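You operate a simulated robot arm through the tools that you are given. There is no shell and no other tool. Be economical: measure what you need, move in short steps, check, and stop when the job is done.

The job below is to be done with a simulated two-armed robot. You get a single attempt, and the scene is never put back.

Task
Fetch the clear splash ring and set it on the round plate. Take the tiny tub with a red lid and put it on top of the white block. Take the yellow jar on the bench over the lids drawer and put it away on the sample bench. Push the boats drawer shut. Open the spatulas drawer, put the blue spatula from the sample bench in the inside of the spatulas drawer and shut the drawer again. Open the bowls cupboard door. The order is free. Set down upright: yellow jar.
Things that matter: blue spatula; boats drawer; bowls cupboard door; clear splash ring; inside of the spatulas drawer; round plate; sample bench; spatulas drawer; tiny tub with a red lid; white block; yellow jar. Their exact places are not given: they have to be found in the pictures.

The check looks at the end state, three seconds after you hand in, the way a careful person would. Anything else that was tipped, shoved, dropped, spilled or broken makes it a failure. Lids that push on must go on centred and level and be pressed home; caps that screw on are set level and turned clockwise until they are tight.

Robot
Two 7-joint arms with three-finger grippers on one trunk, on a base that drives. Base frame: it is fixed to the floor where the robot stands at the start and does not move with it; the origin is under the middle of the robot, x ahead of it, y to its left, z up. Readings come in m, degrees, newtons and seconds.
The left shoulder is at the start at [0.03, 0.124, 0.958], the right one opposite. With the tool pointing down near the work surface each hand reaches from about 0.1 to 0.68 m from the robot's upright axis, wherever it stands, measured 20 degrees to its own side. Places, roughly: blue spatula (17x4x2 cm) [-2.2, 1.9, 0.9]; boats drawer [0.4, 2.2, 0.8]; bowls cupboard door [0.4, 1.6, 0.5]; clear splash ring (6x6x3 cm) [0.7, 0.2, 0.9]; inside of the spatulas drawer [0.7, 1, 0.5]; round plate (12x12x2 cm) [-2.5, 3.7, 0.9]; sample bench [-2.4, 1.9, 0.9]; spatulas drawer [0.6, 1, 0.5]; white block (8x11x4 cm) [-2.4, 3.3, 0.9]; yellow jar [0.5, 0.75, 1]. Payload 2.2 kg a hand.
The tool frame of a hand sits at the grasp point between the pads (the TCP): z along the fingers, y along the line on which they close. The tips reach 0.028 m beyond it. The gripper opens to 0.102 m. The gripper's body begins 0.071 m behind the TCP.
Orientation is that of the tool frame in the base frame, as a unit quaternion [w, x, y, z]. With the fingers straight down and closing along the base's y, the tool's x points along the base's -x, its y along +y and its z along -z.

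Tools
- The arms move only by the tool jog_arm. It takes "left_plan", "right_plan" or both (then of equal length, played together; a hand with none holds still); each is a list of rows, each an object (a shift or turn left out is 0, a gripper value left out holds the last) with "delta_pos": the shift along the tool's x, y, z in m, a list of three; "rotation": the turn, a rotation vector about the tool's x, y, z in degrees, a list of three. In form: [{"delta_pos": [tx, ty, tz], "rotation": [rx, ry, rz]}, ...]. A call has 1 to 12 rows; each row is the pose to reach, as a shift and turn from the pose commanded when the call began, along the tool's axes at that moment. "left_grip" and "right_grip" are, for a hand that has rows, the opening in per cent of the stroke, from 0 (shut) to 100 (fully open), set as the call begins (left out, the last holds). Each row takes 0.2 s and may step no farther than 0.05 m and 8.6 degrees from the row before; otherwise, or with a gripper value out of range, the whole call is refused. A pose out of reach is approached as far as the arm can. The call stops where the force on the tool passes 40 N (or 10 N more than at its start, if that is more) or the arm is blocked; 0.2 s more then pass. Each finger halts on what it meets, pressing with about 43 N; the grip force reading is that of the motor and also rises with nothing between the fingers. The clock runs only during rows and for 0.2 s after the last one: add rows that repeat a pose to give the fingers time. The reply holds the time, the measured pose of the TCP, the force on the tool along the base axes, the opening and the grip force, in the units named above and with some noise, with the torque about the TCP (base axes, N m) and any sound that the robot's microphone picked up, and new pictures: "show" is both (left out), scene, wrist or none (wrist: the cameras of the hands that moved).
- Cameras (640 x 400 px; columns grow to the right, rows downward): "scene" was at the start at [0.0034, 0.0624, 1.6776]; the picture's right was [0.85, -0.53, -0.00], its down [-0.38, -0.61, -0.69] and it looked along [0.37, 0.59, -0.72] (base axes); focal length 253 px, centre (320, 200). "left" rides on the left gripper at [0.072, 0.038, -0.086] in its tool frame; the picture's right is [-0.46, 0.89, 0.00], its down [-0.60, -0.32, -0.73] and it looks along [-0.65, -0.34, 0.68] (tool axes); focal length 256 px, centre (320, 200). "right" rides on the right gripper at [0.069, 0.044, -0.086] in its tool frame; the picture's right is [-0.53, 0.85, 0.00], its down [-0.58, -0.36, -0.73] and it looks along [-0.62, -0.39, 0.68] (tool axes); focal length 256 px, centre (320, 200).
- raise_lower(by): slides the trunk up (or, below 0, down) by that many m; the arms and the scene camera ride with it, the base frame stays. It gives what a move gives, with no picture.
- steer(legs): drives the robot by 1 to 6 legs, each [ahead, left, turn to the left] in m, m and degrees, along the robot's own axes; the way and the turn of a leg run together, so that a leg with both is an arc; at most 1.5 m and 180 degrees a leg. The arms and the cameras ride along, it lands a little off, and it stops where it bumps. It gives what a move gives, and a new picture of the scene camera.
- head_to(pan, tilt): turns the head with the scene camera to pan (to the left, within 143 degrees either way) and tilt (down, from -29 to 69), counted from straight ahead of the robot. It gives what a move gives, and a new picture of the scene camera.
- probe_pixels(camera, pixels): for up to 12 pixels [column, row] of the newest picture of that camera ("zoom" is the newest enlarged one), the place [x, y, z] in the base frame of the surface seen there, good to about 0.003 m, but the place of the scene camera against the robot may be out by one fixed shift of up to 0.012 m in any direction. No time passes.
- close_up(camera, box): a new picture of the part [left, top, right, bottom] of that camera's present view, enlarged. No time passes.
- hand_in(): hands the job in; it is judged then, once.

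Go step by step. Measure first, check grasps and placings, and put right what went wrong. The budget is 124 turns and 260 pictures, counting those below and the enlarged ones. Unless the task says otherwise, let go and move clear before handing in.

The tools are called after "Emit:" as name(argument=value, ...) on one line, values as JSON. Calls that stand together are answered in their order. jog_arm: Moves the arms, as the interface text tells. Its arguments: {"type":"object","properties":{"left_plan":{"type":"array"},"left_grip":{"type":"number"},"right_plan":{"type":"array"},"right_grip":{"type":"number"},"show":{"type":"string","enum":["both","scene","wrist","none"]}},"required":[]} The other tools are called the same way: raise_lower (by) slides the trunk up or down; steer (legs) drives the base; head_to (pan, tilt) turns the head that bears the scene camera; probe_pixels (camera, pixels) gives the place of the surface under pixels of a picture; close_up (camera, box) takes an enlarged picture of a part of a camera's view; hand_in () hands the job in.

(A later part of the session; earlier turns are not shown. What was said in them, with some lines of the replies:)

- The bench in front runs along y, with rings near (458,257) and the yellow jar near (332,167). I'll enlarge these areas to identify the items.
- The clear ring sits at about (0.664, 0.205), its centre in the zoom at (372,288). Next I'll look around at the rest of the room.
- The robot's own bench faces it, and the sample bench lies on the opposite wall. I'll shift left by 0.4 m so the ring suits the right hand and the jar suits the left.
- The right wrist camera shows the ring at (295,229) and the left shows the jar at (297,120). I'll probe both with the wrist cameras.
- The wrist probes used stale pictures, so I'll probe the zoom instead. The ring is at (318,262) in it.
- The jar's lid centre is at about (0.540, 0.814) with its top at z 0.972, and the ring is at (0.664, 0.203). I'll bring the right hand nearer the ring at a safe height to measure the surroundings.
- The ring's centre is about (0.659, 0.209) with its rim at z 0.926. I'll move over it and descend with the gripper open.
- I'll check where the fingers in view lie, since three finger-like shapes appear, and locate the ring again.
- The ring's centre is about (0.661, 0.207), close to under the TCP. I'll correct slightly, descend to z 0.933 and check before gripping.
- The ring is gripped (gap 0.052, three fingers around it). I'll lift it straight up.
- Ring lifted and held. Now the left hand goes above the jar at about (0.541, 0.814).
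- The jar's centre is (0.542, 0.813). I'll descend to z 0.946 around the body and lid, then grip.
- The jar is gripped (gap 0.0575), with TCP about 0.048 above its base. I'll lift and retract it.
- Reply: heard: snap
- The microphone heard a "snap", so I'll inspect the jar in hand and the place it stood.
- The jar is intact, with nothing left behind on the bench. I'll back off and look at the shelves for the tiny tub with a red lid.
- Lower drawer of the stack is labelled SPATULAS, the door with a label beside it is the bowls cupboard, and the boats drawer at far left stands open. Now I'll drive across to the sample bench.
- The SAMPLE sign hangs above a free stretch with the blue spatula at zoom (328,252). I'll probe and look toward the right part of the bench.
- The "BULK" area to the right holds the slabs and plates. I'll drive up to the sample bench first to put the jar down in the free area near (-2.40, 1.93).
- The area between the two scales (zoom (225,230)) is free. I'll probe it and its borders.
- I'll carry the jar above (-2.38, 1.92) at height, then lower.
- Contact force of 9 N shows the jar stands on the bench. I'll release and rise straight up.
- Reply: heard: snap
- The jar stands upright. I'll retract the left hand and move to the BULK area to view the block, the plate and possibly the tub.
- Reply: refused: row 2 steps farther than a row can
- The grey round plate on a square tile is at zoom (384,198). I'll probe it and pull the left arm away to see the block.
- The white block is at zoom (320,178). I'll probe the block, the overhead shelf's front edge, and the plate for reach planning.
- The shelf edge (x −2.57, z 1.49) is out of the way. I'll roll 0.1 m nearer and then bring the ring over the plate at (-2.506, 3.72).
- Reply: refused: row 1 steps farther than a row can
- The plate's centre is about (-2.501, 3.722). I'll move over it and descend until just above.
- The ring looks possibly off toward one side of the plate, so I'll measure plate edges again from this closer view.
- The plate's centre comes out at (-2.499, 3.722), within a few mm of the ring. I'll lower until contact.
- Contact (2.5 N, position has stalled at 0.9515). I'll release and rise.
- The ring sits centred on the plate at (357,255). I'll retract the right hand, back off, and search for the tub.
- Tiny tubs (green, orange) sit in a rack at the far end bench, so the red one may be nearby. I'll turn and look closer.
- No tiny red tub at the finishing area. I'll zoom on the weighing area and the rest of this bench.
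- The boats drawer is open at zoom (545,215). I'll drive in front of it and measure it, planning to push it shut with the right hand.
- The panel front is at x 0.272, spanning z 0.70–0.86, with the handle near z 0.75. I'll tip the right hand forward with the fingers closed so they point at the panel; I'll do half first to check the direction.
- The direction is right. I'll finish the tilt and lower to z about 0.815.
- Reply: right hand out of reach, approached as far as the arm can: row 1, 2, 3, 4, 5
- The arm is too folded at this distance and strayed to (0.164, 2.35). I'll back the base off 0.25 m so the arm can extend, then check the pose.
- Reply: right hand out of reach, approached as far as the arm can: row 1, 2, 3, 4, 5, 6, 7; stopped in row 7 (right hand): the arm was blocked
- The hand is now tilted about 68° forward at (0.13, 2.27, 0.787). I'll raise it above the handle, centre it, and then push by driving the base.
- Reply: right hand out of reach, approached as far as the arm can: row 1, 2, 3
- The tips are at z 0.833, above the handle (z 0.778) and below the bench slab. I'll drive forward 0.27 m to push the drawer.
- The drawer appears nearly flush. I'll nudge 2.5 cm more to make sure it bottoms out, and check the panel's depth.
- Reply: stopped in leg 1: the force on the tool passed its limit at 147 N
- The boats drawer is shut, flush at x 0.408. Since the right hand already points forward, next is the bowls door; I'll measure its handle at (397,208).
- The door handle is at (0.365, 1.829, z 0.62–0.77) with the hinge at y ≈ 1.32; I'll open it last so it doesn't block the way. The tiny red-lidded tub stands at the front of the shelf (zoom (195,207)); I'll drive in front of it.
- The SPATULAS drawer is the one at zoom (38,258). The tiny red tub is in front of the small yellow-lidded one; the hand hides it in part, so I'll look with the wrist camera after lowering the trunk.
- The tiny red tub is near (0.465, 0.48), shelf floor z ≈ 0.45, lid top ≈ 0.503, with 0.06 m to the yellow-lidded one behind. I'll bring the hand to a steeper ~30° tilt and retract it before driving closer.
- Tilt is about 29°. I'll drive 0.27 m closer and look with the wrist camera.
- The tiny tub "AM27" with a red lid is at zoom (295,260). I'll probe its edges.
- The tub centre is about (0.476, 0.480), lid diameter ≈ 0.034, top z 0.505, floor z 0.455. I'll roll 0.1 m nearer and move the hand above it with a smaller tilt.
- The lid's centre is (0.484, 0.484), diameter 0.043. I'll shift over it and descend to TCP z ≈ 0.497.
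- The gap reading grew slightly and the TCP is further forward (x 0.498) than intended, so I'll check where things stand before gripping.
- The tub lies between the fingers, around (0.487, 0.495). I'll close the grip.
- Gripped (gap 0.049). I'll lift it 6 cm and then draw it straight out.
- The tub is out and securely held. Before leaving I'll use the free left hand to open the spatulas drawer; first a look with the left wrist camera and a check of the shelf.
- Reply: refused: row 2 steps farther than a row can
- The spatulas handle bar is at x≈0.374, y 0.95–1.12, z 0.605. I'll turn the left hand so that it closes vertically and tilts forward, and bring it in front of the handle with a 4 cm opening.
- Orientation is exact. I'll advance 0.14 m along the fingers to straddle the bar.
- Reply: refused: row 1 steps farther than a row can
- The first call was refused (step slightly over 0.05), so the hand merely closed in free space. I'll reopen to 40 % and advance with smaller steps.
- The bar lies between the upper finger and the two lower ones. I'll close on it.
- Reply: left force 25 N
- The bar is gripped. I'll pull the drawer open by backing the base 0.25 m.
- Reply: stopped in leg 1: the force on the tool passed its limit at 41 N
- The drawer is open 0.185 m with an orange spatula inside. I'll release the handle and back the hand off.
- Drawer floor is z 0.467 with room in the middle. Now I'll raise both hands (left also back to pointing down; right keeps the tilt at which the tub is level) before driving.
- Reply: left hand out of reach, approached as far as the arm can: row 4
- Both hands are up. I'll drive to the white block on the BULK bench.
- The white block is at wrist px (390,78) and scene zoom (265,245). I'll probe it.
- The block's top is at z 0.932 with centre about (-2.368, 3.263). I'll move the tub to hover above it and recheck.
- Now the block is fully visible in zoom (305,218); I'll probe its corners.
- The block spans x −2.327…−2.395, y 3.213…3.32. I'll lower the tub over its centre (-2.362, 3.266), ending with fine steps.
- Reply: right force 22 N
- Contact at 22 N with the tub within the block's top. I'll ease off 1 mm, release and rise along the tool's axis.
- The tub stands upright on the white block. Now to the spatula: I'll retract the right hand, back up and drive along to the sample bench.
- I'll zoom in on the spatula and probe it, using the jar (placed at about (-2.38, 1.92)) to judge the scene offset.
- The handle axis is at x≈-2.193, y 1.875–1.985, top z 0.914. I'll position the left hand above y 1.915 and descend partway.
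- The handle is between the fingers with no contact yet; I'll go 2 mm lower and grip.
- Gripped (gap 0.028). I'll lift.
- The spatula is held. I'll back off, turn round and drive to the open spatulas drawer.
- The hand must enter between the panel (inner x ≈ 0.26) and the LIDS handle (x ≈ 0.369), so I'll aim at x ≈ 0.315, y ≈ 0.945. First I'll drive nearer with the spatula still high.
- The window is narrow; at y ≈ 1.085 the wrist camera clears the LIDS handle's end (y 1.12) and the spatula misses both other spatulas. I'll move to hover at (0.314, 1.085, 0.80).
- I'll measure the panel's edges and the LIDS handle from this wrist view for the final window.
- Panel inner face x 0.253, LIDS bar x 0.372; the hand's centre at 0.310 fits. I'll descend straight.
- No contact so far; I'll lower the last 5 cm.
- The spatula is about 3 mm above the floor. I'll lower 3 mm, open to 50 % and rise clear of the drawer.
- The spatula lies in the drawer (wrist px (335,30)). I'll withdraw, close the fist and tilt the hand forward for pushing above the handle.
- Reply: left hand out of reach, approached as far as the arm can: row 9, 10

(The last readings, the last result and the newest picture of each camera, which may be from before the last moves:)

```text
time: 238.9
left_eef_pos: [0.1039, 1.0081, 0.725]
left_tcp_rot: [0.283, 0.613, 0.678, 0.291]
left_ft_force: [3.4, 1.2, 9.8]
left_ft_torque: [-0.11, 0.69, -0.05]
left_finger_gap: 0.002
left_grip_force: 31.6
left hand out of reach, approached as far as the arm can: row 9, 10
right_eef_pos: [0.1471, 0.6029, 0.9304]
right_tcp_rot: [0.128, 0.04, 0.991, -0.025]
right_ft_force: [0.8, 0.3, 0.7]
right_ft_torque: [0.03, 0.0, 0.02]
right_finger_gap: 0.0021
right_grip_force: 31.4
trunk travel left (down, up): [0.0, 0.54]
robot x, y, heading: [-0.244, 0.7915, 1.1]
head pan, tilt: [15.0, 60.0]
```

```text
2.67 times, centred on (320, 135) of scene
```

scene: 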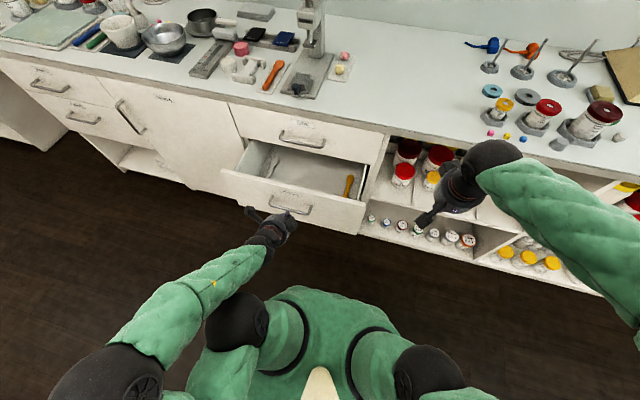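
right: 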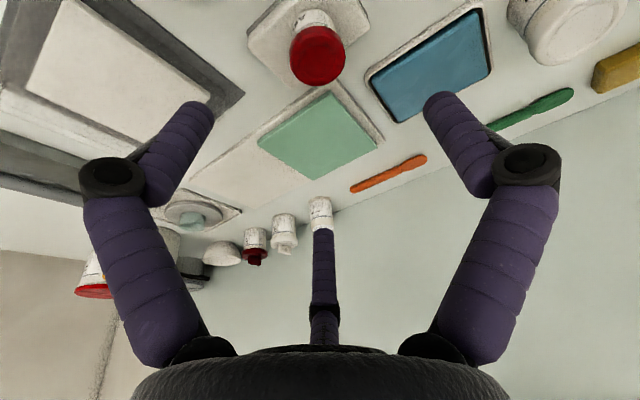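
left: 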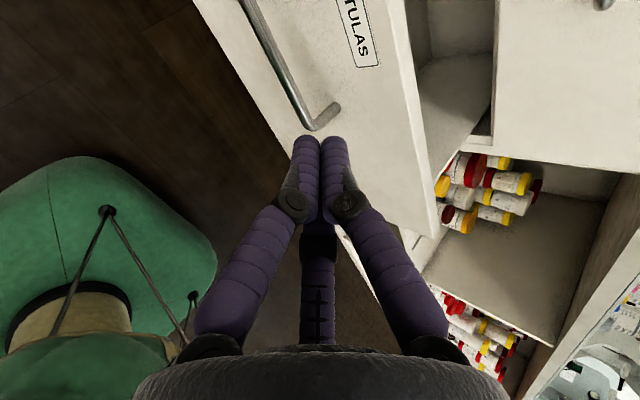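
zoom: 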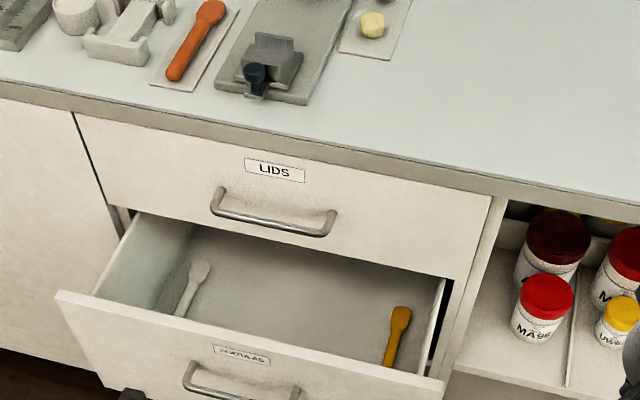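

The arm is near its limit here with ~10 N of self-contact. I'll back the base 0.12 m and re-extend toward the panel.

Emit:
steer(legs=[[-0.12, 0, 0]])

Emit:
jog_arm(left_plan=[{"delta_pos": [0.003, 0.012, 0.035]}, {"delta_pos": [0.006, 0.024, 0.07]}, {"delta_pos": [0.009, 0.037, 0.105]}, {"delta_pos": [0.012, 0.05, 0.14]}, {"delta_pos": [0.014, 0.061, 0.165]}])

```text
time: 240.2
left_eef_pos: [-0.0156, 1.004, 0.7309]
left_tcp_rot: [0.285, 0.633, 0.652, 0.306]
left_ft_force: [-0.9, 0.4, 0.1]
left_ft_torque: [0.02, 0.01, 0.0]
left_finger_gap: 0.0021
left_grip_force: 31.2
right_eef_pos: [0.0249, 0.6023, 0.9317]
right_tcp_rot: [0.126, 0.04, 0.991, -0.026]
right_ft_force: [-0.1, 0.1, 0.7]
right_ft_torque: [-0.03, -0.01, 0.01]
right_finger_gap: 0.0022
right_grip_force: 31.7
trunk travel left (down, up): [0.0, 0.54]
robot x, y, heading: [-0.3694, 0.7862, 0.9]
head pan, tilt: [15.0, 60.0]
```

scene: 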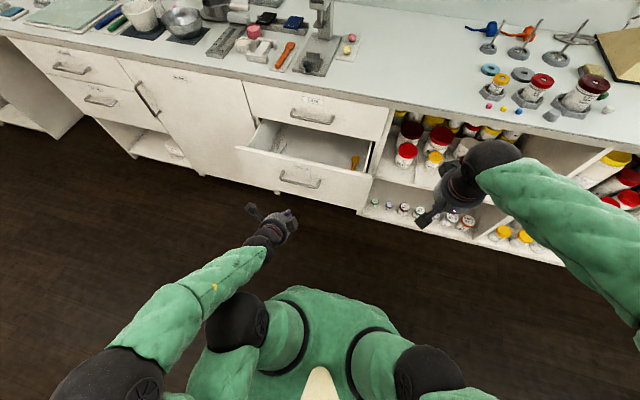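

```text
time: 241.4
left_eef_pos: [0.1528, 1.0218, 0.6765]
left_tcp_rot: [0.279, 0.633, 0.654, 0.305]
left_ft_force: [-0.8, -0.8, 0.6]
left_ft_torque: [0.04, -0.01, 0.02]
left_finger_gap: 0.0022
left_grip_force: 31.4
left hand out of reach, approached as far as the arm can: row 1, 2, 3, 4, 5
right_eef_pos: [0.025, 0.6023, 0.9292]
right_tcp_rot: [0.126, 0.039, 0.991, -0.025]
right_ft_force: [0.6, 0.1, 0.4]
right_ft_torque: [0.03, 0.0, 0.02]
right_finger_gap: 0.0022
right_grip_force: 31.8
trunk travel left (down, up): [0.0, 0.54]
robot x, y, heading: [-0.3698, 0.782, 0.8]
head pan, tilt: [15.0, 60.0]
```

scene: 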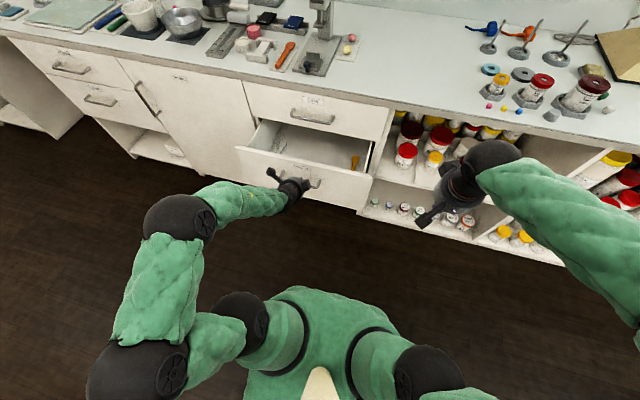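
left: 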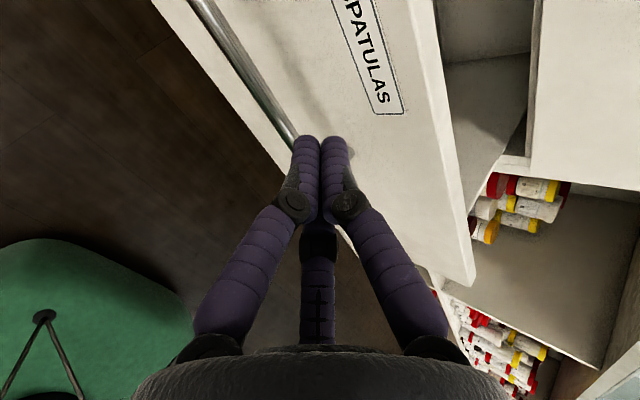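

The tips are at (0.174, 1.02, 0.658), above the handle bar. I'll lower by 1.5 cm and then push by driving forward.

Emit:
jog_arm(left_plan=[{"delta_pos": [0, -0.012, 0.01]}], show="none")

Emit:
steer(legs=[[0.15, 0, 0], [0.08, 0, 0]])

Emit:
close_up(camera="scene", box=[200, 60, 440, 210])

```text
time: 241.8
left_eef_pos: [0.1577, 1.0126, 0.664]
left_tcp_rot: [0.281, 0.634, 0.653, 0.305]
left_ft_force: [0.8, 0.2, 0.4]
left_ft_torque: [0.03, -0.01, 0.01]
left_finger_gap: 0.0019
left_grip_force: 31.6
left hand out of reach, approached as far as the arm can: row 1
right_eef_pos: [0.0259, 0.6014, 0.9309]
right_tcp_rot: [0.127, 0.04, 0.991, -0.025]
right_ft_force: [-0.1, -0.3, 0.2]
right_ft_torque: [0.01, 0.02, 0.01]
right_finger_gap: 0.0021
right_grip_force: 31.1
trunk travel left (down, up): [0.0, 0.54]
robot x, y, heading: [-0.3675, 0.7848, 0.7]
head pan, tilt: [15.0, 60.0]
```

```text
time: 243.9
left_eef_pos: [0.3852, 1.0135, 0.6605]
left_tcp_rot: [0.279, 0.635, 0.655, 0.299]
left_ft_force: [0.0, 1.0, 0.4]
left_ft_torque: [0.02, -0.02, 0.03]
left_finger_gap: 0.0021
left_grip_force: 31.7
right_eef_pos: [0.2555, 0.6045, 0.929]
right_tcp_rot: [0.126, 0.04, 0.991, -0.026]
right_ft_force: [0.5, 0.5, 0.5]
right_ft_torque: [-0.02, -0.02, -0.01]
right_finger_gap: 0.002
right_grip_force: 31.3
trunk travel left (down, up): [0.0, 0.54]
robot x, y, heading: [-0.1352, 0.7892, 0.6]
head pan, tilt: [15.0, 60.0]
stopped in leg 2: the force on the tool passed its limit at 65 N (the readings are from after the stop); the commanded pose is now the measured one
```

scene: 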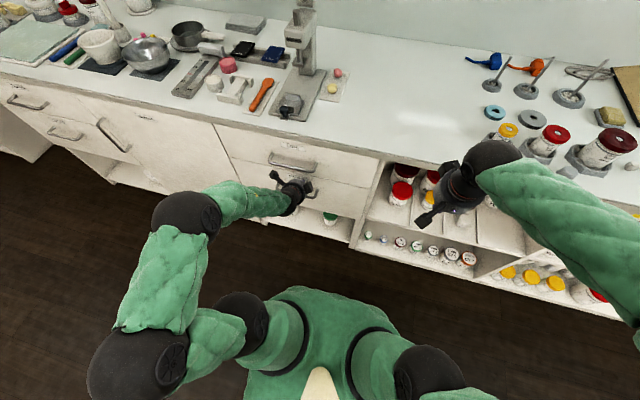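

```text
2.67 times, centred on (320, 135) of scene
```

zoom: 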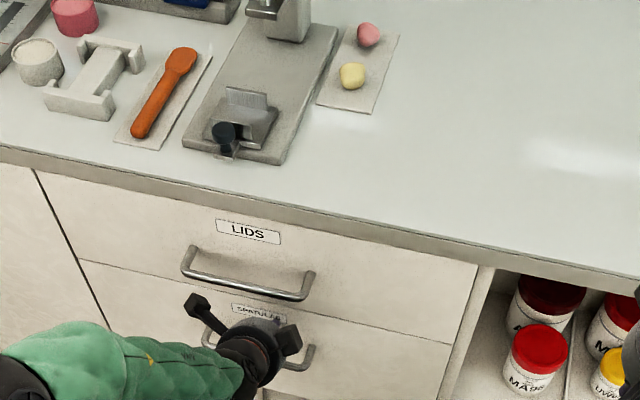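

The push ended at the stop (65 N); I'll verify flushness by probing both panels.

Emit:
probe_pixels(camera="zoom", pixels=[[420, 300], [420, 355], [350, 330], [110, 250], [110, 285], [380, 365]])

Emit:
steer(legs=[[-0.45, 0, 0]])

Emit:
close_up(camera="scene", box=[160, 40, 400, 190])

```text
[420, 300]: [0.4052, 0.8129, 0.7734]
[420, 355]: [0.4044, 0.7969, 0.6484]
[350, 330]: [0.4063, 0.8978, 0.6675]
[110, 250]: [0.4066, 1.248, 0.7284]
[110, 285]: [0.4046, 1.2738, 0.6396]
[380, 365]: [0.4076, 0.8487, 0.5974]
```

```text
time: 246.7
left_eef_pos: [-0.0684, 1.0078, 0.6603]
left_tcp_rot: [0.279, 0.636, 0.654, 0.3]
left_ft_force: [0.1, -0.1, -0.3]
left_ft_torque: [0.02, 0.02, 0.02]
left_finger_gap: 0.002
left_grip_force: 31.0
right_eef_pos: [-0.1987, 0.5985, 0.9291]
right_tcp_rot: [0.126, 0.04, 0.991, -0.026]
right_ft_force: [-0.5, 0.4, 0.0]
right_ft_torque: [-0.02, 0.01, -0.02]
right_finger_gap: 0.0021
right_grip_force: 31.5
trunk travel left (down, up): [0.0, 0.54]
robot x, y, heading: [-0.5908, 0.7813, 0.7]
head pan, tilt: [15.0, 60.0]
```

scene: 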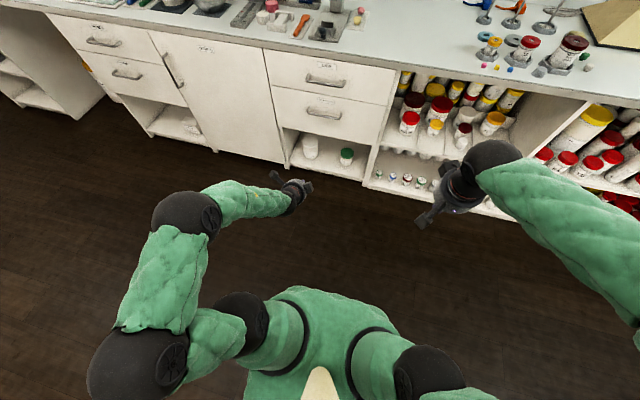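

```text
2.67 times, centred on (280, 115) of scene
```

zoom: 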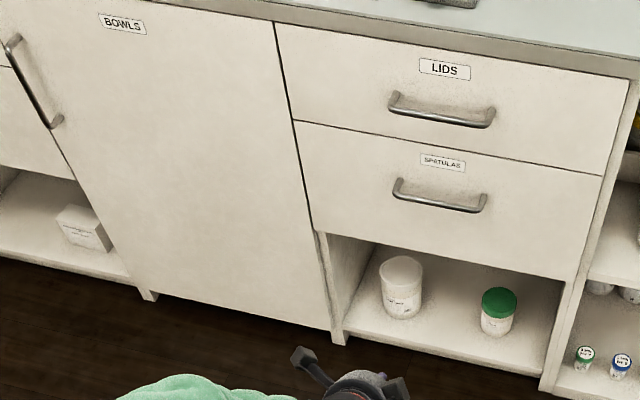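

Both panels are flush at x ≈ 0.405, so the spatulas drawer is shut. Last is the bowls door: I'll retract the left hand a little and drive so that the right hand faces the door handle.

Emit:
jog_arm(left_plan=[{"delta_pos": [0, 0, -0.045]}, {"delta_pos": [0, 0, -0.09]}, {"delta_pos": [0, 0, -0.13]}], show="none")

Emit:
steer(legs=[[0, 1.24, -0.5]])

Emit:
jog_arm(right_plan=[{"delta_pos": [0.01, 0, 0.02], "rotation": [0, -7.5, 0]}, {"delta_pos": [0.02, 0, 0.045], "rotation": [0, -15, 0]}, {"delta_pos": [0.03, 0, 0.07], "rotation": [0, -22.5, 0]}, {"delta_pos": [0.04, 0, 0.095], "rotation": [0, -30, 0]}, {"delta_pos": [0.05, 0, 0.12], "rotation": [0, -37.5, 0]}, {"delta_pos": [0.05, 0, 0.15], "rotation": [0, -45, 0]}], right_grip=55, show="wrist")

Emit:
head_to(pan=-15, tilt=50)

```text
time: 247.5
left_eef_pos: [-0.1656, 1.0025, 0.747]
left_tcp_rot: [0.279, 0.636, 0.654, 0.299]
left_ft_force: [0.0, -1.0, 0.0]
left_ft_torque: [0.02, -0.02, -0.03]
left_finger_gap: 0.002
left_grip_force: 31.5
right_eef_pos: [-0.1995, 0.5978, 0.9299]
right_tcp_rot: [0.126, 0.042, 0.991, -0.026]
right_ft_force: [1.3, 0.3, 0.3]
right_ft_torque: [-0.02, 0.03, 0.03]
right_finger_gap: 0.002
right_grip_force: 31.8
trunk travel left (down, up): [0.0, 0.54]
robot x, y, heading: [-0.5903, 0.781, 1.0]
head pan, tilt: [15.0, 60.0]
```

```text
time: 253.7
left_eef_pos: [-0.1703, 2.2218, 0.7464]
left_tcp_rot: [0.281, 0.638, 0.652, 0.299]
left_ft_force: [0.5, -0.2, 0.1]
left_ft_torque: [-0.02, 0.01, -0.02]
left_finger_gap: 0.002
left_grip_force: 31.9
right_eef_pos: [-0.2074, 1.8168, 0.9295]
right_tcp_rot: [0.126, 0.044, 0.991, -0.026]
right_ft_force: [0.5, -0.2, -0.3]
right_ft_torque: [-0.01, -0.01, 0.03]
right_finger_gap: 0.002
right_grip_force: 31.8
trunk travel left (down, up): [0.0, 0.54]
robot x, y, heading: [-0.598, 2.003, 0.2]
head pan, tilt: [15.0, 60.0]
```

scene: 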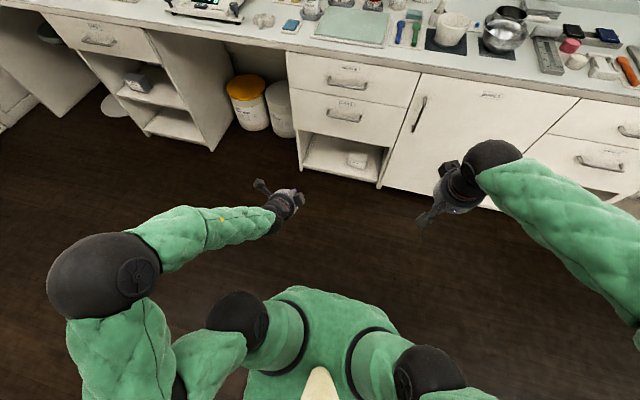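

```text
time: 255.1
left_eef_pos: [-0.1704, 2.2212, 0.7456]
left_tcp_rot: [0.28, 0.639, 0.651, 0.298]
left_ft_force: [0.9, 0.5, 1.3]
left_ft_torque: [0.03, 0.02, -0.01]
left_finger_gap: 0.0022
left_grip_force: 31.1
right_eef_pos: [-0.2108, 1.8042, 0.7856]
right_tcp_rot: [0.506, 0.045, 0.861, -0.041]
right_ft_force: [1.3, 0.6, 0.9]
right_ft_torque: [-0.04, 0.11, -0.06]
right_finger_gap: 0.056
right_grip_force: 0.0
trunk travel left (down, up): [0.0, 0.54]
robot x, y, heading: [-0.6011, 2.0043, 0.4]
head pan, tilt: [15.0, 60.0]
```

right: 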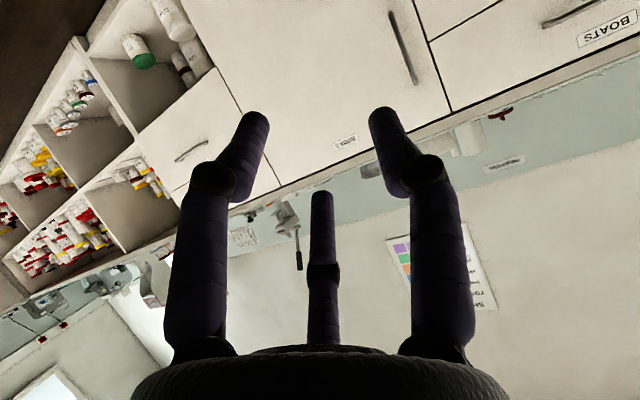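

```text
time: 256.0
left_eef_pos: [-0.1712, 2.2206, 0.746]
left_tcp_rot: [0.281, 0.639, 0.651, 0.298]
left_ft_force: [0.2, 0.6, 0.3]
left_ft_torque: [-0.01, 0.02, -0.01]
left_finger_gap: 0.0023
left_grip_force: 31.6
right_eef_pos: [-0.2127, 1.8042, 0.7848]
right_tcp_rot: [0.505, 0.044, 0.861, -0.042]
right_ft_force: [0.6, 0.7, -0.7]
right_ft_torque: [-0.01, 0.0, -0.01]
right_finger_gap: 0.056
right_grip_force: 0.1
trunk travel left (down, up): [0.0, 0.54]
robot x, y, heading: [-0.5969, 2.0059, 0.1]
head pan, tilt: [-15.0, 50.0]
```

scene: 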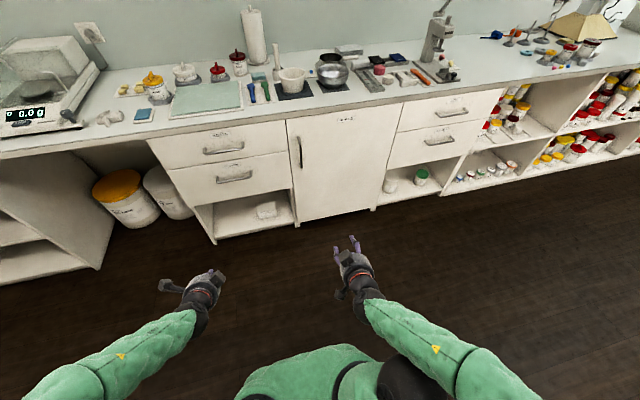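

The right hand points forward with ~61° tilt at (-0.212, 1.804, 0.785). I'll probe the handle at wrist px (402,45).

Emit:
probe_pixels(camera="right", pixels=[[394, 20], [402, 45], [410, 68], [416, 83], [440, 90], [450, 110], [375, 60], [278, 178], [245, 115]])

Emit:
probe_pixels(camera="scene", pixels=[[299, 140], [300, 150], [301, 163], [396, 130], [380, 190], [294, 200]])

```text
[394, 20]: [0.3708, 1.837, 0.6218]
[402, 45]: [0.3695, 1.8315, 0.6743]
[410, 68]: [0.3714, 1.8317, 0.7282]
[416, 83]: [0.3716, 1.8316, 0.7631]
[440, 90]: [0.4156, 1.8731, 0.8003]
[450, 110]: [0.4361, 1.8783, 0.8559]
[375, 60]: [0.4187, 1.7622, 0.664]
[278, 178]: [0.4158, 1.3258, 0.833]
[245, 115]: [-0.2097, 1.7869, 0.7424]
```

```text
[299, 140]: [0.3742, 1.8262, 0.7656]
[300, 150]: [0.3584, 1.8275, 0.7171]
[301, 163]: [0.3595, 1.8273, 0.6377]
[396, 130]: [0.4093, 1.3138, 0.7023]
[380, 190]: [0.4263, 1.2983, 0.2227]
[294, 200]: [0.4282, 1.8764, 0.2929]
```

The handle bar centre is (0.375, 1.832), z 0.62–0.77. I'll drive forward 0.40 m, then reach with the arm.

Emit:
steer(legs=[[0.4, 0, 0]])

Emit:
jog_arm(right_plan=[{"delta_pos": [0.0, 0.009, 0.033]}, {"delta_pos": [0.0, 0.018, 0.066]}, {"delta_pos": [0.0, 0.026, 0.1]}], right_grip=60)

```text
time: 258.5
left_eef_pos: [0.2227, 2.2214, 0.7456]
left_tcp_rot: [0.281, 0.639, 0.651, 0.298]
left_ft_force: [0.6, -0.3, 0.3]
left_ft_torque: [0.04, 0.03, 0.0]
left_finger_gap: 0.0021
left_grip_force: 31.3
right_eef_pos: [0.1823, 1.8038, 0.785]
right_tcp_rot: [0.508, 0.037, 0.86, -0.043]
right_ft_force: [0.1, -0.5, -0.4]
right_ft_torque: [0.0, -0.02, 0.01]
right_finger_gap: 0.056
right_grip_force: 0.0
trunk travel left (down, up): [0.0, 0.54]
robot x, y, heading: [-0.2065, 2.0019, -0.3]
head pan, tilt: [-15.0, 50.0]
```

scene: 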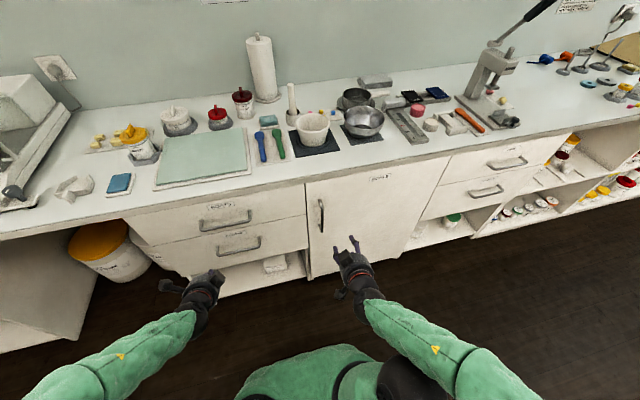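

```text
time: 259.3
left_eef_pos: [0.2237, 2.2219, 0.7461]
left_tcp_rot: [0.281, 0.639, 0.651, 0.299]
left_ft_force: [-0.6, 0.2, 0.0]
left_ft_torque: [0.02, -0.01, 0.0]
left_finger_gap: 0.0021
left_grip_force: 31.9
right_eef_pos: [0.2718, 1.8198, 0.7377]
right_tcp_rot: [0.507, 0.038, 0.86, -0.044]
right_ft_force: [0.4, 0.4, -0.1]
right_ft_torque: [0.0, -0.04, 0.01]
right_finger_gap: 0.061
right_grip_force: 0.1
trunk travel left (down, up): [0.0, 0.54]
robot x, y, heading: [-0.2044, 2.0028, 0.0]
head pan, tilt: [-15.0, 50.0]
```

scene: 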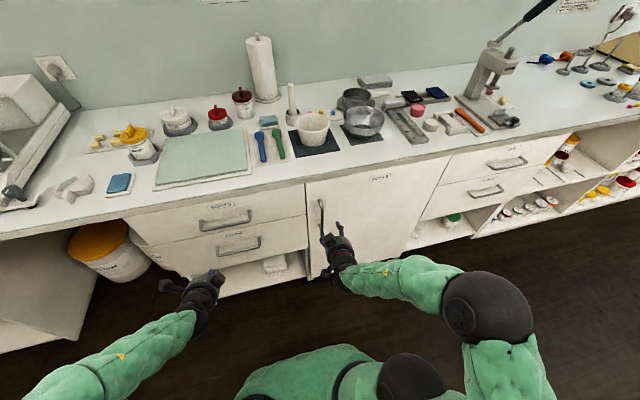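
right: 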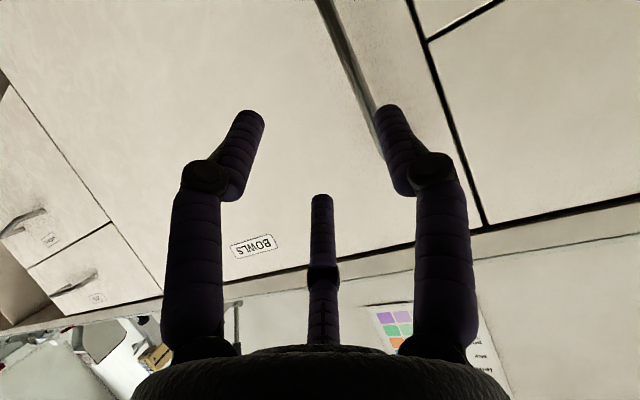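

Emit:
jog_arm(right_plan=[{"delta_pos": [0, 0.012, 0.015]}, {"delta_pos": [-0.001, 0.016, 0.05]}, {"delta_pos": [-0.003, 0.0175, 0.08]}, {"delta_pos": [-0.004, 0.0175, 0.1]}], show="wrist")

```text
time: 260.3
left_eef_pos: [0.2233, 2.2201, 0.7458]
left_tcp_rot: [0.281, 0.638, 0.651, 0.299]
left_ft_force: [0.2, -0.1, 0.1]
left_ft_torque: [-0.01, -0.02, -0.01]
left_finger_gap: 0.002
left_grip_force: 31.7
right_eef_pos: [0.363, 1.8248, 0.6905]
right_tcp_rot: [0.508, 0.037, 0.859, -0.044]
right_ft_force: [-0.8, 0.8, 0.3]
right_ft_torque: [0.02, 0.01, -0.01]
right_finger_gap: 0.061
right_grip_force: 0.1
trunk travel left (down, up): [0.0, 0.54]
robot x, y, heading: [-0.2089, 2.0042, 0.1]
head pan, tilt: [-15.0, 50.0]
```

right: 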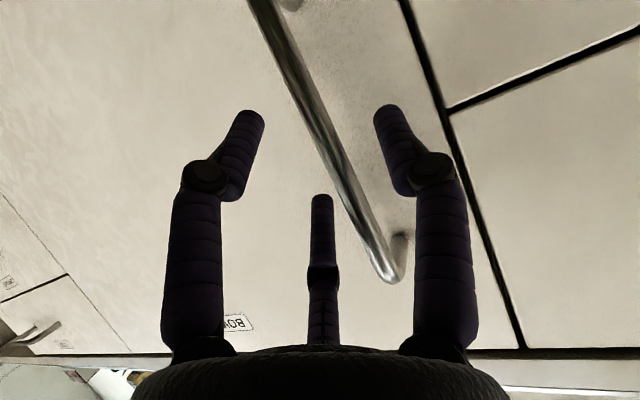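

The bar passes between the fingers exactly as wanted. I'll close on it.

Emit:
jog_arm(right_plan=[{}, {}, {}, {}], right_grip=0, show="wrist")

```text
time: 261.3
left_eef_pos: [0.2202, 2.2216, 0.7457]
left_tcp_rot: [0.281, 0.639, 0.651, 0.298]
left_ft_force: [0.2, 1.0, 0.1]
left_ft_torque: [0.0, -0.01, 0.01]
left_finger_gap: 0.0021
left_grip_force: 31.2
right_eef_pos: [0.3611, 1.8295, 0.6909]
right_tcp_rot: [0.506, 0.034, 0.861, -0.043]
right_ft_force: [-1.5, 31.9, 3.4]
right_ft_torque: [0.91, -0.18, 0.45]
right_finger_gap: 0.0199
right_grip_force: 45.5
trunk travel left (down, up): [0.0, 0.54]
robot x, y, heading: [-0.2074, 2.0062, 0.2]
head pan, tilt: [-15.0, 50.0]
```

right: 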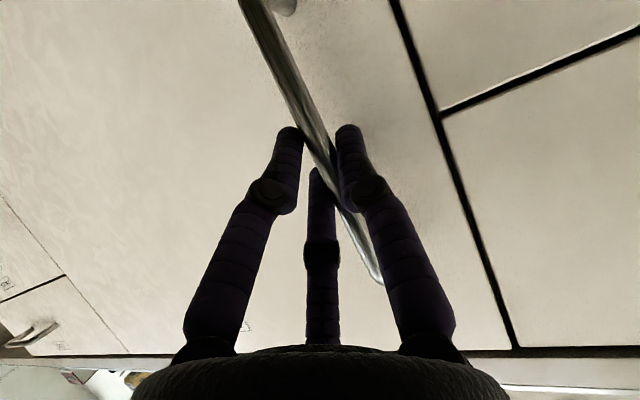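

Gripped, with 32 N of sideways strain; I'll relax that by 5 mm, then pull the door in small arcs about its hinge near (0.425, 1.32).

Emit:
jog_arm(right_plan=[{"delta_pos": [0, 0.004, 0]}, {"delta_pos": [0, 0.005, 0]}], show="none")

Emit:
steer(legs=[[-0.0597, -0.0552, 5], [-0.0597, -0.0552, 5]])

```text
time: 261.9
left_eef_pos: [0.2227, 2.2206, 0.745]
left_tcp_rot: [0.281, 0.639, 0.651, 0.299]
left_ft_force: [0.1, -0.4, 0.7]
left_ft_torque: [-0.07, -0.04, 0.02]
left_finger_gap: 0.0018
left_grip_force: 31.5
right_eef_pos: [0.3621, 1.8276, 0.6912]
right_tcp_rot: [0.508, 0.039, 0.86, -0.044]
right_ft_force: [0.3, 10.0, -1.8]
right_ft_torque: [0.97, 0.92, 0.18]
right_finger_gap: 0.0204
right_grip_force: 45.1
trunk travel left (down, up): [0.0, 0.54]
robot x, y, heading: [-0.2087, 2.0049, -0.2]
head pan, tilt: [-15.0, 50.0]
```

```text
time: 263.6
left_eef_pos: [0.0696, 2.1716, 0.7469]
left_tcp_rot: [0.254, 0.579, 0.705, 0.322]
left_ft_force: [0.1, -0.2, 0.0]
left_ft_torque: [0.03, 0.0, -0.03]
left_finger_gap: 0.002
left_grip_force: 31.8
right_eef_pos: [0.2761, 1.8118, 0.6918]
right_tcp_rot: [0.509, -0.039, 0.86, 0.002]
right_ft_force: [-0.9, -1.0, -3.8]
right_ft_torque: [1.21, 0.19, -0.02]
right_finger_gap: 0.0198
right_grip_force: 45.1
trunk travel left (down, up): [0.0, 0.54]
robot x, y, heading: [-0.3126, 1.8861, 10.3]
head pan, tilt: [-15.0, 50.0]
```

scene: 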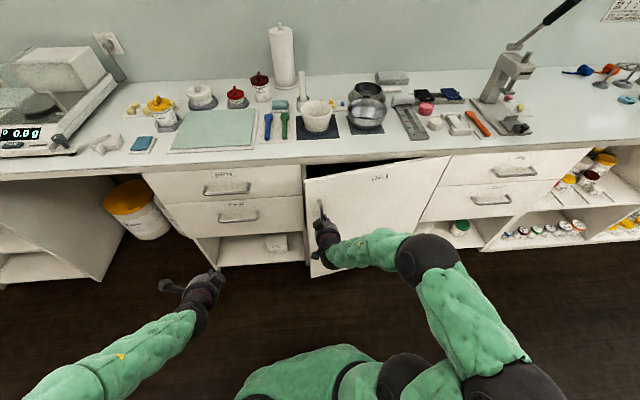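

The door swings with almost no force. I'll continue with further arcs.

Emit:
steer(legs=[[-0.0597, -0.0552, 5], [-0.0597, -0.0552, 5], [-0.0597, -0.0552, 5], [-0.0597, -0.0552, 5], [-0.0597, -0.0552, 5], [-0.0597, -0.0552, 5]])

```text
time: 268.0
left_eef_pos: [-0.3106, 1.882, 0.7455]
left_tcp_rot: [0.162, 0.377, 0.831, 0.376]
left_ft_force: [-1.5, -0.1, -0.2]
left_ft_torque: [-0.01, 0.02, -0.03]
left_finger_gap: 0.0022
left_grip_force: 32.2
right_eef_pos: [0.0466, 1.673, 0.6917]
right_tcp_rot: [0.491, -0.259, 0.821, 0.133]
right_ft_force: [-8.2, 8.1, 0.4]
right_ft_torque: [0.84, 0.75, 0.22]
right_finger_gap: 0.02
right_grip_force: 44.6
trunk travel left (down, up): [0.0, 0.54]
robot x, y, heading: [-0.4964, 1.4451, 40.1]
head pan, tilt: [-15.0, 50.0]
```

scene: 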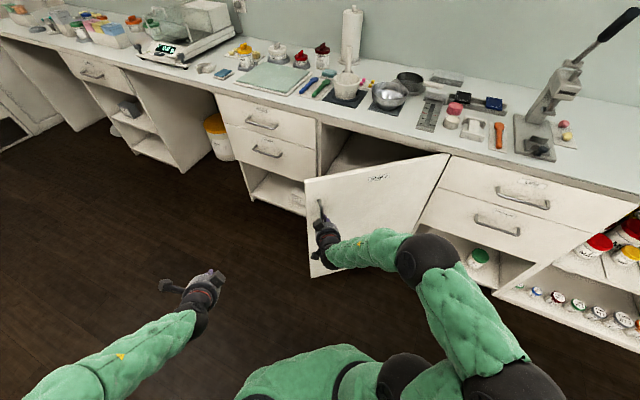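

Now at about 40° with small forces. I'll continue another 30°+.

Emit:
steer(legs=[[-0.0605, -0.055, 5], [-0.0605, -0.055, 5], [-0.0605, -0.055, 5], [-0.0605, -0.055, 5], [-0.0605, -0.055, 5], [-0.0605, -0.055, 5]])

Emit:
steer(legs=[[-0.0605, -0.055, 5], [-0.0605, -0.055, 5], [-0.0605, -0.055, 5]])

```text
time: 272.4
left_eef_pos: [-0.4965, 1.4313, 0.7469]
left_tcp_rot: [0.056, 0.147, 0.9, 0.406]
left_ft_force: [-0.3, 0.4, -0.1]
left_ft_torque: [-0.01, 0.02, 0.03]
left_finger_gap: 0.0022
left_grip_force: 31.5
right_eef_pos: [-0.0813, 1.432, 0.6921]
right_tcp_rot: [0.44, -0.463, 0.725, 0.258]
right_ft_force: [35.6, -9.1, 0.5]
right_ft_torque: [0.56, 1.15, -0.46]
right_finger_gap: 0.0194
right_grip_force: 45.1
trunk travel left (down, up): [0.0, 0.54]
robot x, y, heading: [-0.4365, 0.9557, 70.5]
head pan, tilt: [-15.0, 50.0]
```

scene: 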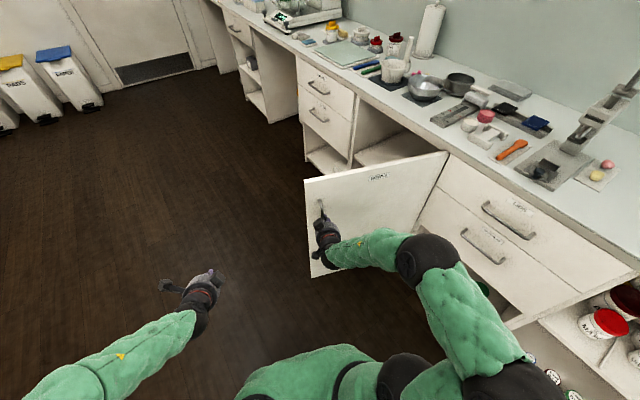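

```text
time: 274.8
left_eef_pos: [-0.4968, 1.1907, 0.7482]
left_tcp_rot: [0.002, 0.027, 0.912, 0.409]
left_ft_force: [0.3, -0.2, -0.6]
left_ft_torque: [0.01, 0.01, -0.01]
left_finger_gap: 0.0019
left_grip_force: 32.1
right_eef_pos: [-0.0916, 1.2985, 0.6906]
right_tcp_rot: [0.403, -0.551, 0.661, 0.312]
right_ft_force: [41.4, 1.1, -3.7]
right_ft_torque: [0.25, 1.22, -0.54]
right_finger_gap: 0.0195
right_grip_force: 44.5
trunk travel left (down, up): [0.0, 0.54]
robot x, y, heading: [-0.3159, 0.7479, 85.8]
head pan, tilt: [-15.0, 50.0]
```

scene: 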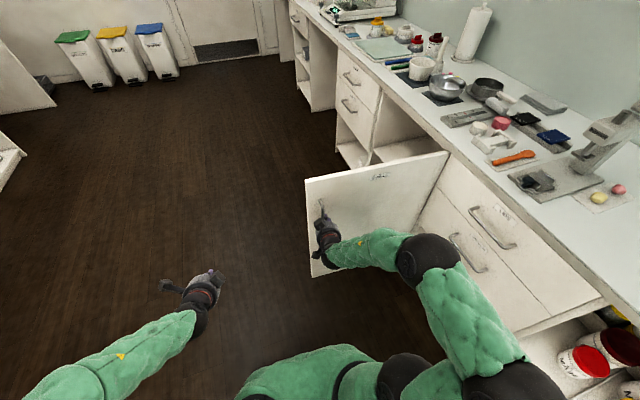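

The door stands open about 85°. I'll release the handle and withdraw along the approach direction.

Emit:
jog_arm(right_plan=[{}, {}, {}, {"delta_pos": [0, 0, -0.04]}, {"delta_pos": [0, 0, -0.085]}, {"delta_pos": [0, 0, -0.13]}], right_grip=65)

```text
time: 276.2
left_eef_pos: [-0.4978, 1.1901, 0.7449]
left_tcp_rot: [0.004, 0.028, 0.912, 0.409]
left_ft_force: [-0.3, -0.3, -1.1]
left_ft_torque: [0.01, -0.02, 0.0]
left_finger_gap: 0.0021
left_grip_force: 31.4
right_eef_pos: [-0.1161, 1.1901, 0.7569]
right_tcp_rot: [0.404, -0.552, 0.66, 0.311]
right_ft_force: [-0.9, 0.1, 0.2]
right_ft_torque: [-0.02, -0.01, 0.02]
right_finger_gap: 0.0664
right_grip_force: 0.2
trunk travel left (down, up): [0.0, 0.54]
robot x, y, heading: [-0.3166, 0.7468, 85.6]
head pan, tilt: [-15.0, 50.0]
```

scene: 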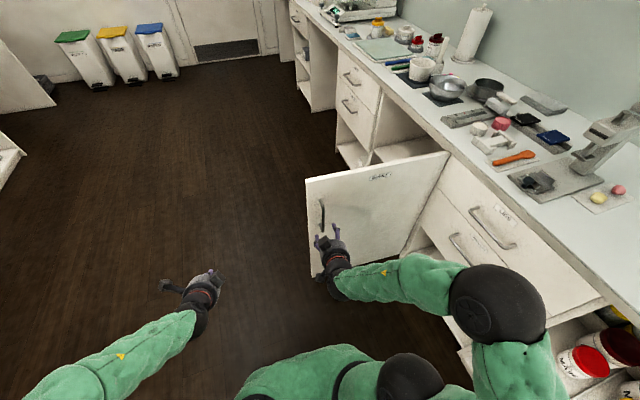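
right: 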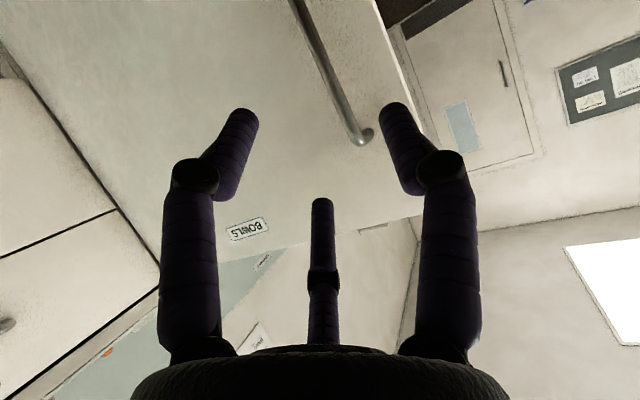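

The hand is clear of the handle. I'll move away from the bench sideways and take a last look at door, drawers and shelf.

Emit:
steer(legs=[[0, 0.6, 0], [0, 0, -85]])

Emit:
head_to(pan=15, tilt=30)

Emit:
close_up(camera="scene", box=[160, 100, 480, 300])

```text
time: 283.4
left_eef_pos: [-0.4989, 0.9973, 0.7457]
left_tcp_rot: [0.282, 0.643, 0.647, 0.297]
left_ft_force: [0.8, -0.5, 0.3]
left_ft_torque: [-0.01, -0.01, 0.0]
left_finger_gap: 0.0018
left_grip_force: 31.1
right_eef_pos: [-0.4725, 0.6162, 0.7582]
right_tcp_rot: [0.508, 0.048, 0.859, -0.048]
right_ft_force: [-0.3, 0.1, 0.5]
right_ft_torque: [-0.01, 0.01, -0.01]
right_finger_gap: 0.0663
right_grip_force: 0.1
trunk travel left (down, up): [0.0, 0.54]
robot x, y, heading: [-0.9285, 0.7789, -0.5]
head pan, tilt: [-15.0, 50.0]
```

scene: 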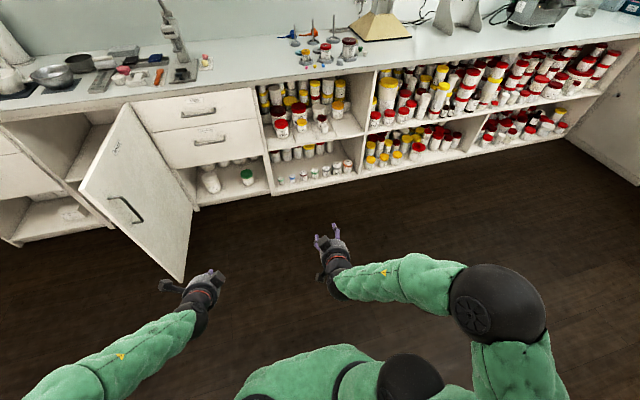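

```text
time: 284.3
left_eef_pos: [-0.4988, 0.9978, 0.7462]
left_tcp_rot: [0.282, 0.643, 0.648, 0.297]
left_ft_force: [0.5, 0.7, 0.3]
left_ft_torque: [0.0, 0.01, -0.02]
left_finger_gap: 0.0021
left_grip_force: 31.5
right_eef_pos: [-0.473, 0.6163, 0.7576]
right_tcp_rot: [0.508, 0.048, 0.859, -0.049]
right_ft_force: [0.4, -0.4, -0.3]
right_ft_torque: [0.0, -0.02, 0.0]
right_finger_gap: 0.0663
right_grip_force: 0.0
trunk travel left (down, up): [0.0, 0.54]
robot x, y, heading: [-0.9282, 0.7847, -0.5]
head pan, tilt: [15.0, 30.0]
```

scene: 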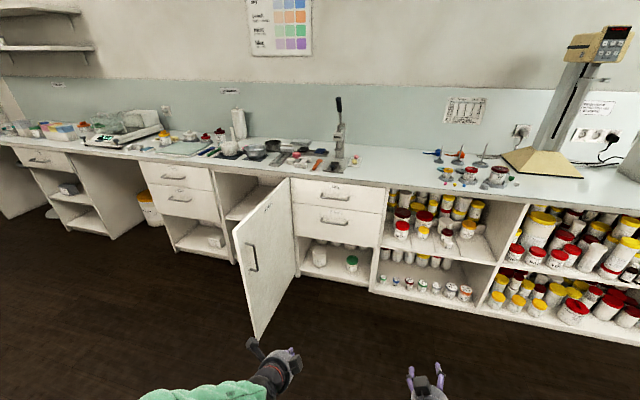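

```text
2.00 times, centred on (320, 200) of scene
```

zoom: 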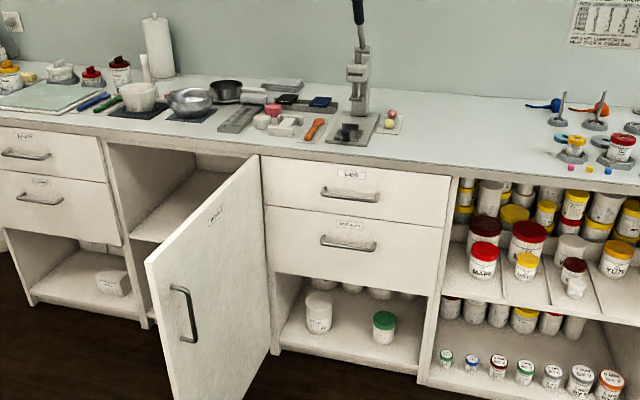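

The last pictures show the bowls door wide open, the boats and spatulas drawers flush, and the shelf tubs standing. The jar, ring and tub were checked where they were set down, and both hands are clear, so I'm handing in.

Emit:
hand_in()

```text
The job is handed in.
```

I finished all six parts and handed the job in; the result isn't back yet.

- **Clear splash ring:** it sits centred on the round plate.
- **Tiny tub:** I took the red-lidded tub labelled AM27 from the shelf under the bench and set it upright on the white block. Its place wasn't given. It was the smallest red-lidded tub I found.
- **Yellow jar:** it stands upright on the sample bench. The microphone heard a snap when I lifted it and again when I let go, but it looked intact in the pictures.
- **Boats drawer:** it is shut, with its front level with the panels beside it.
- **Blue spatula:** it is inside the spatulas drawer, and that drawer is shut again.
- **Bowls cupboard door:** it stands open about 85 degrees.
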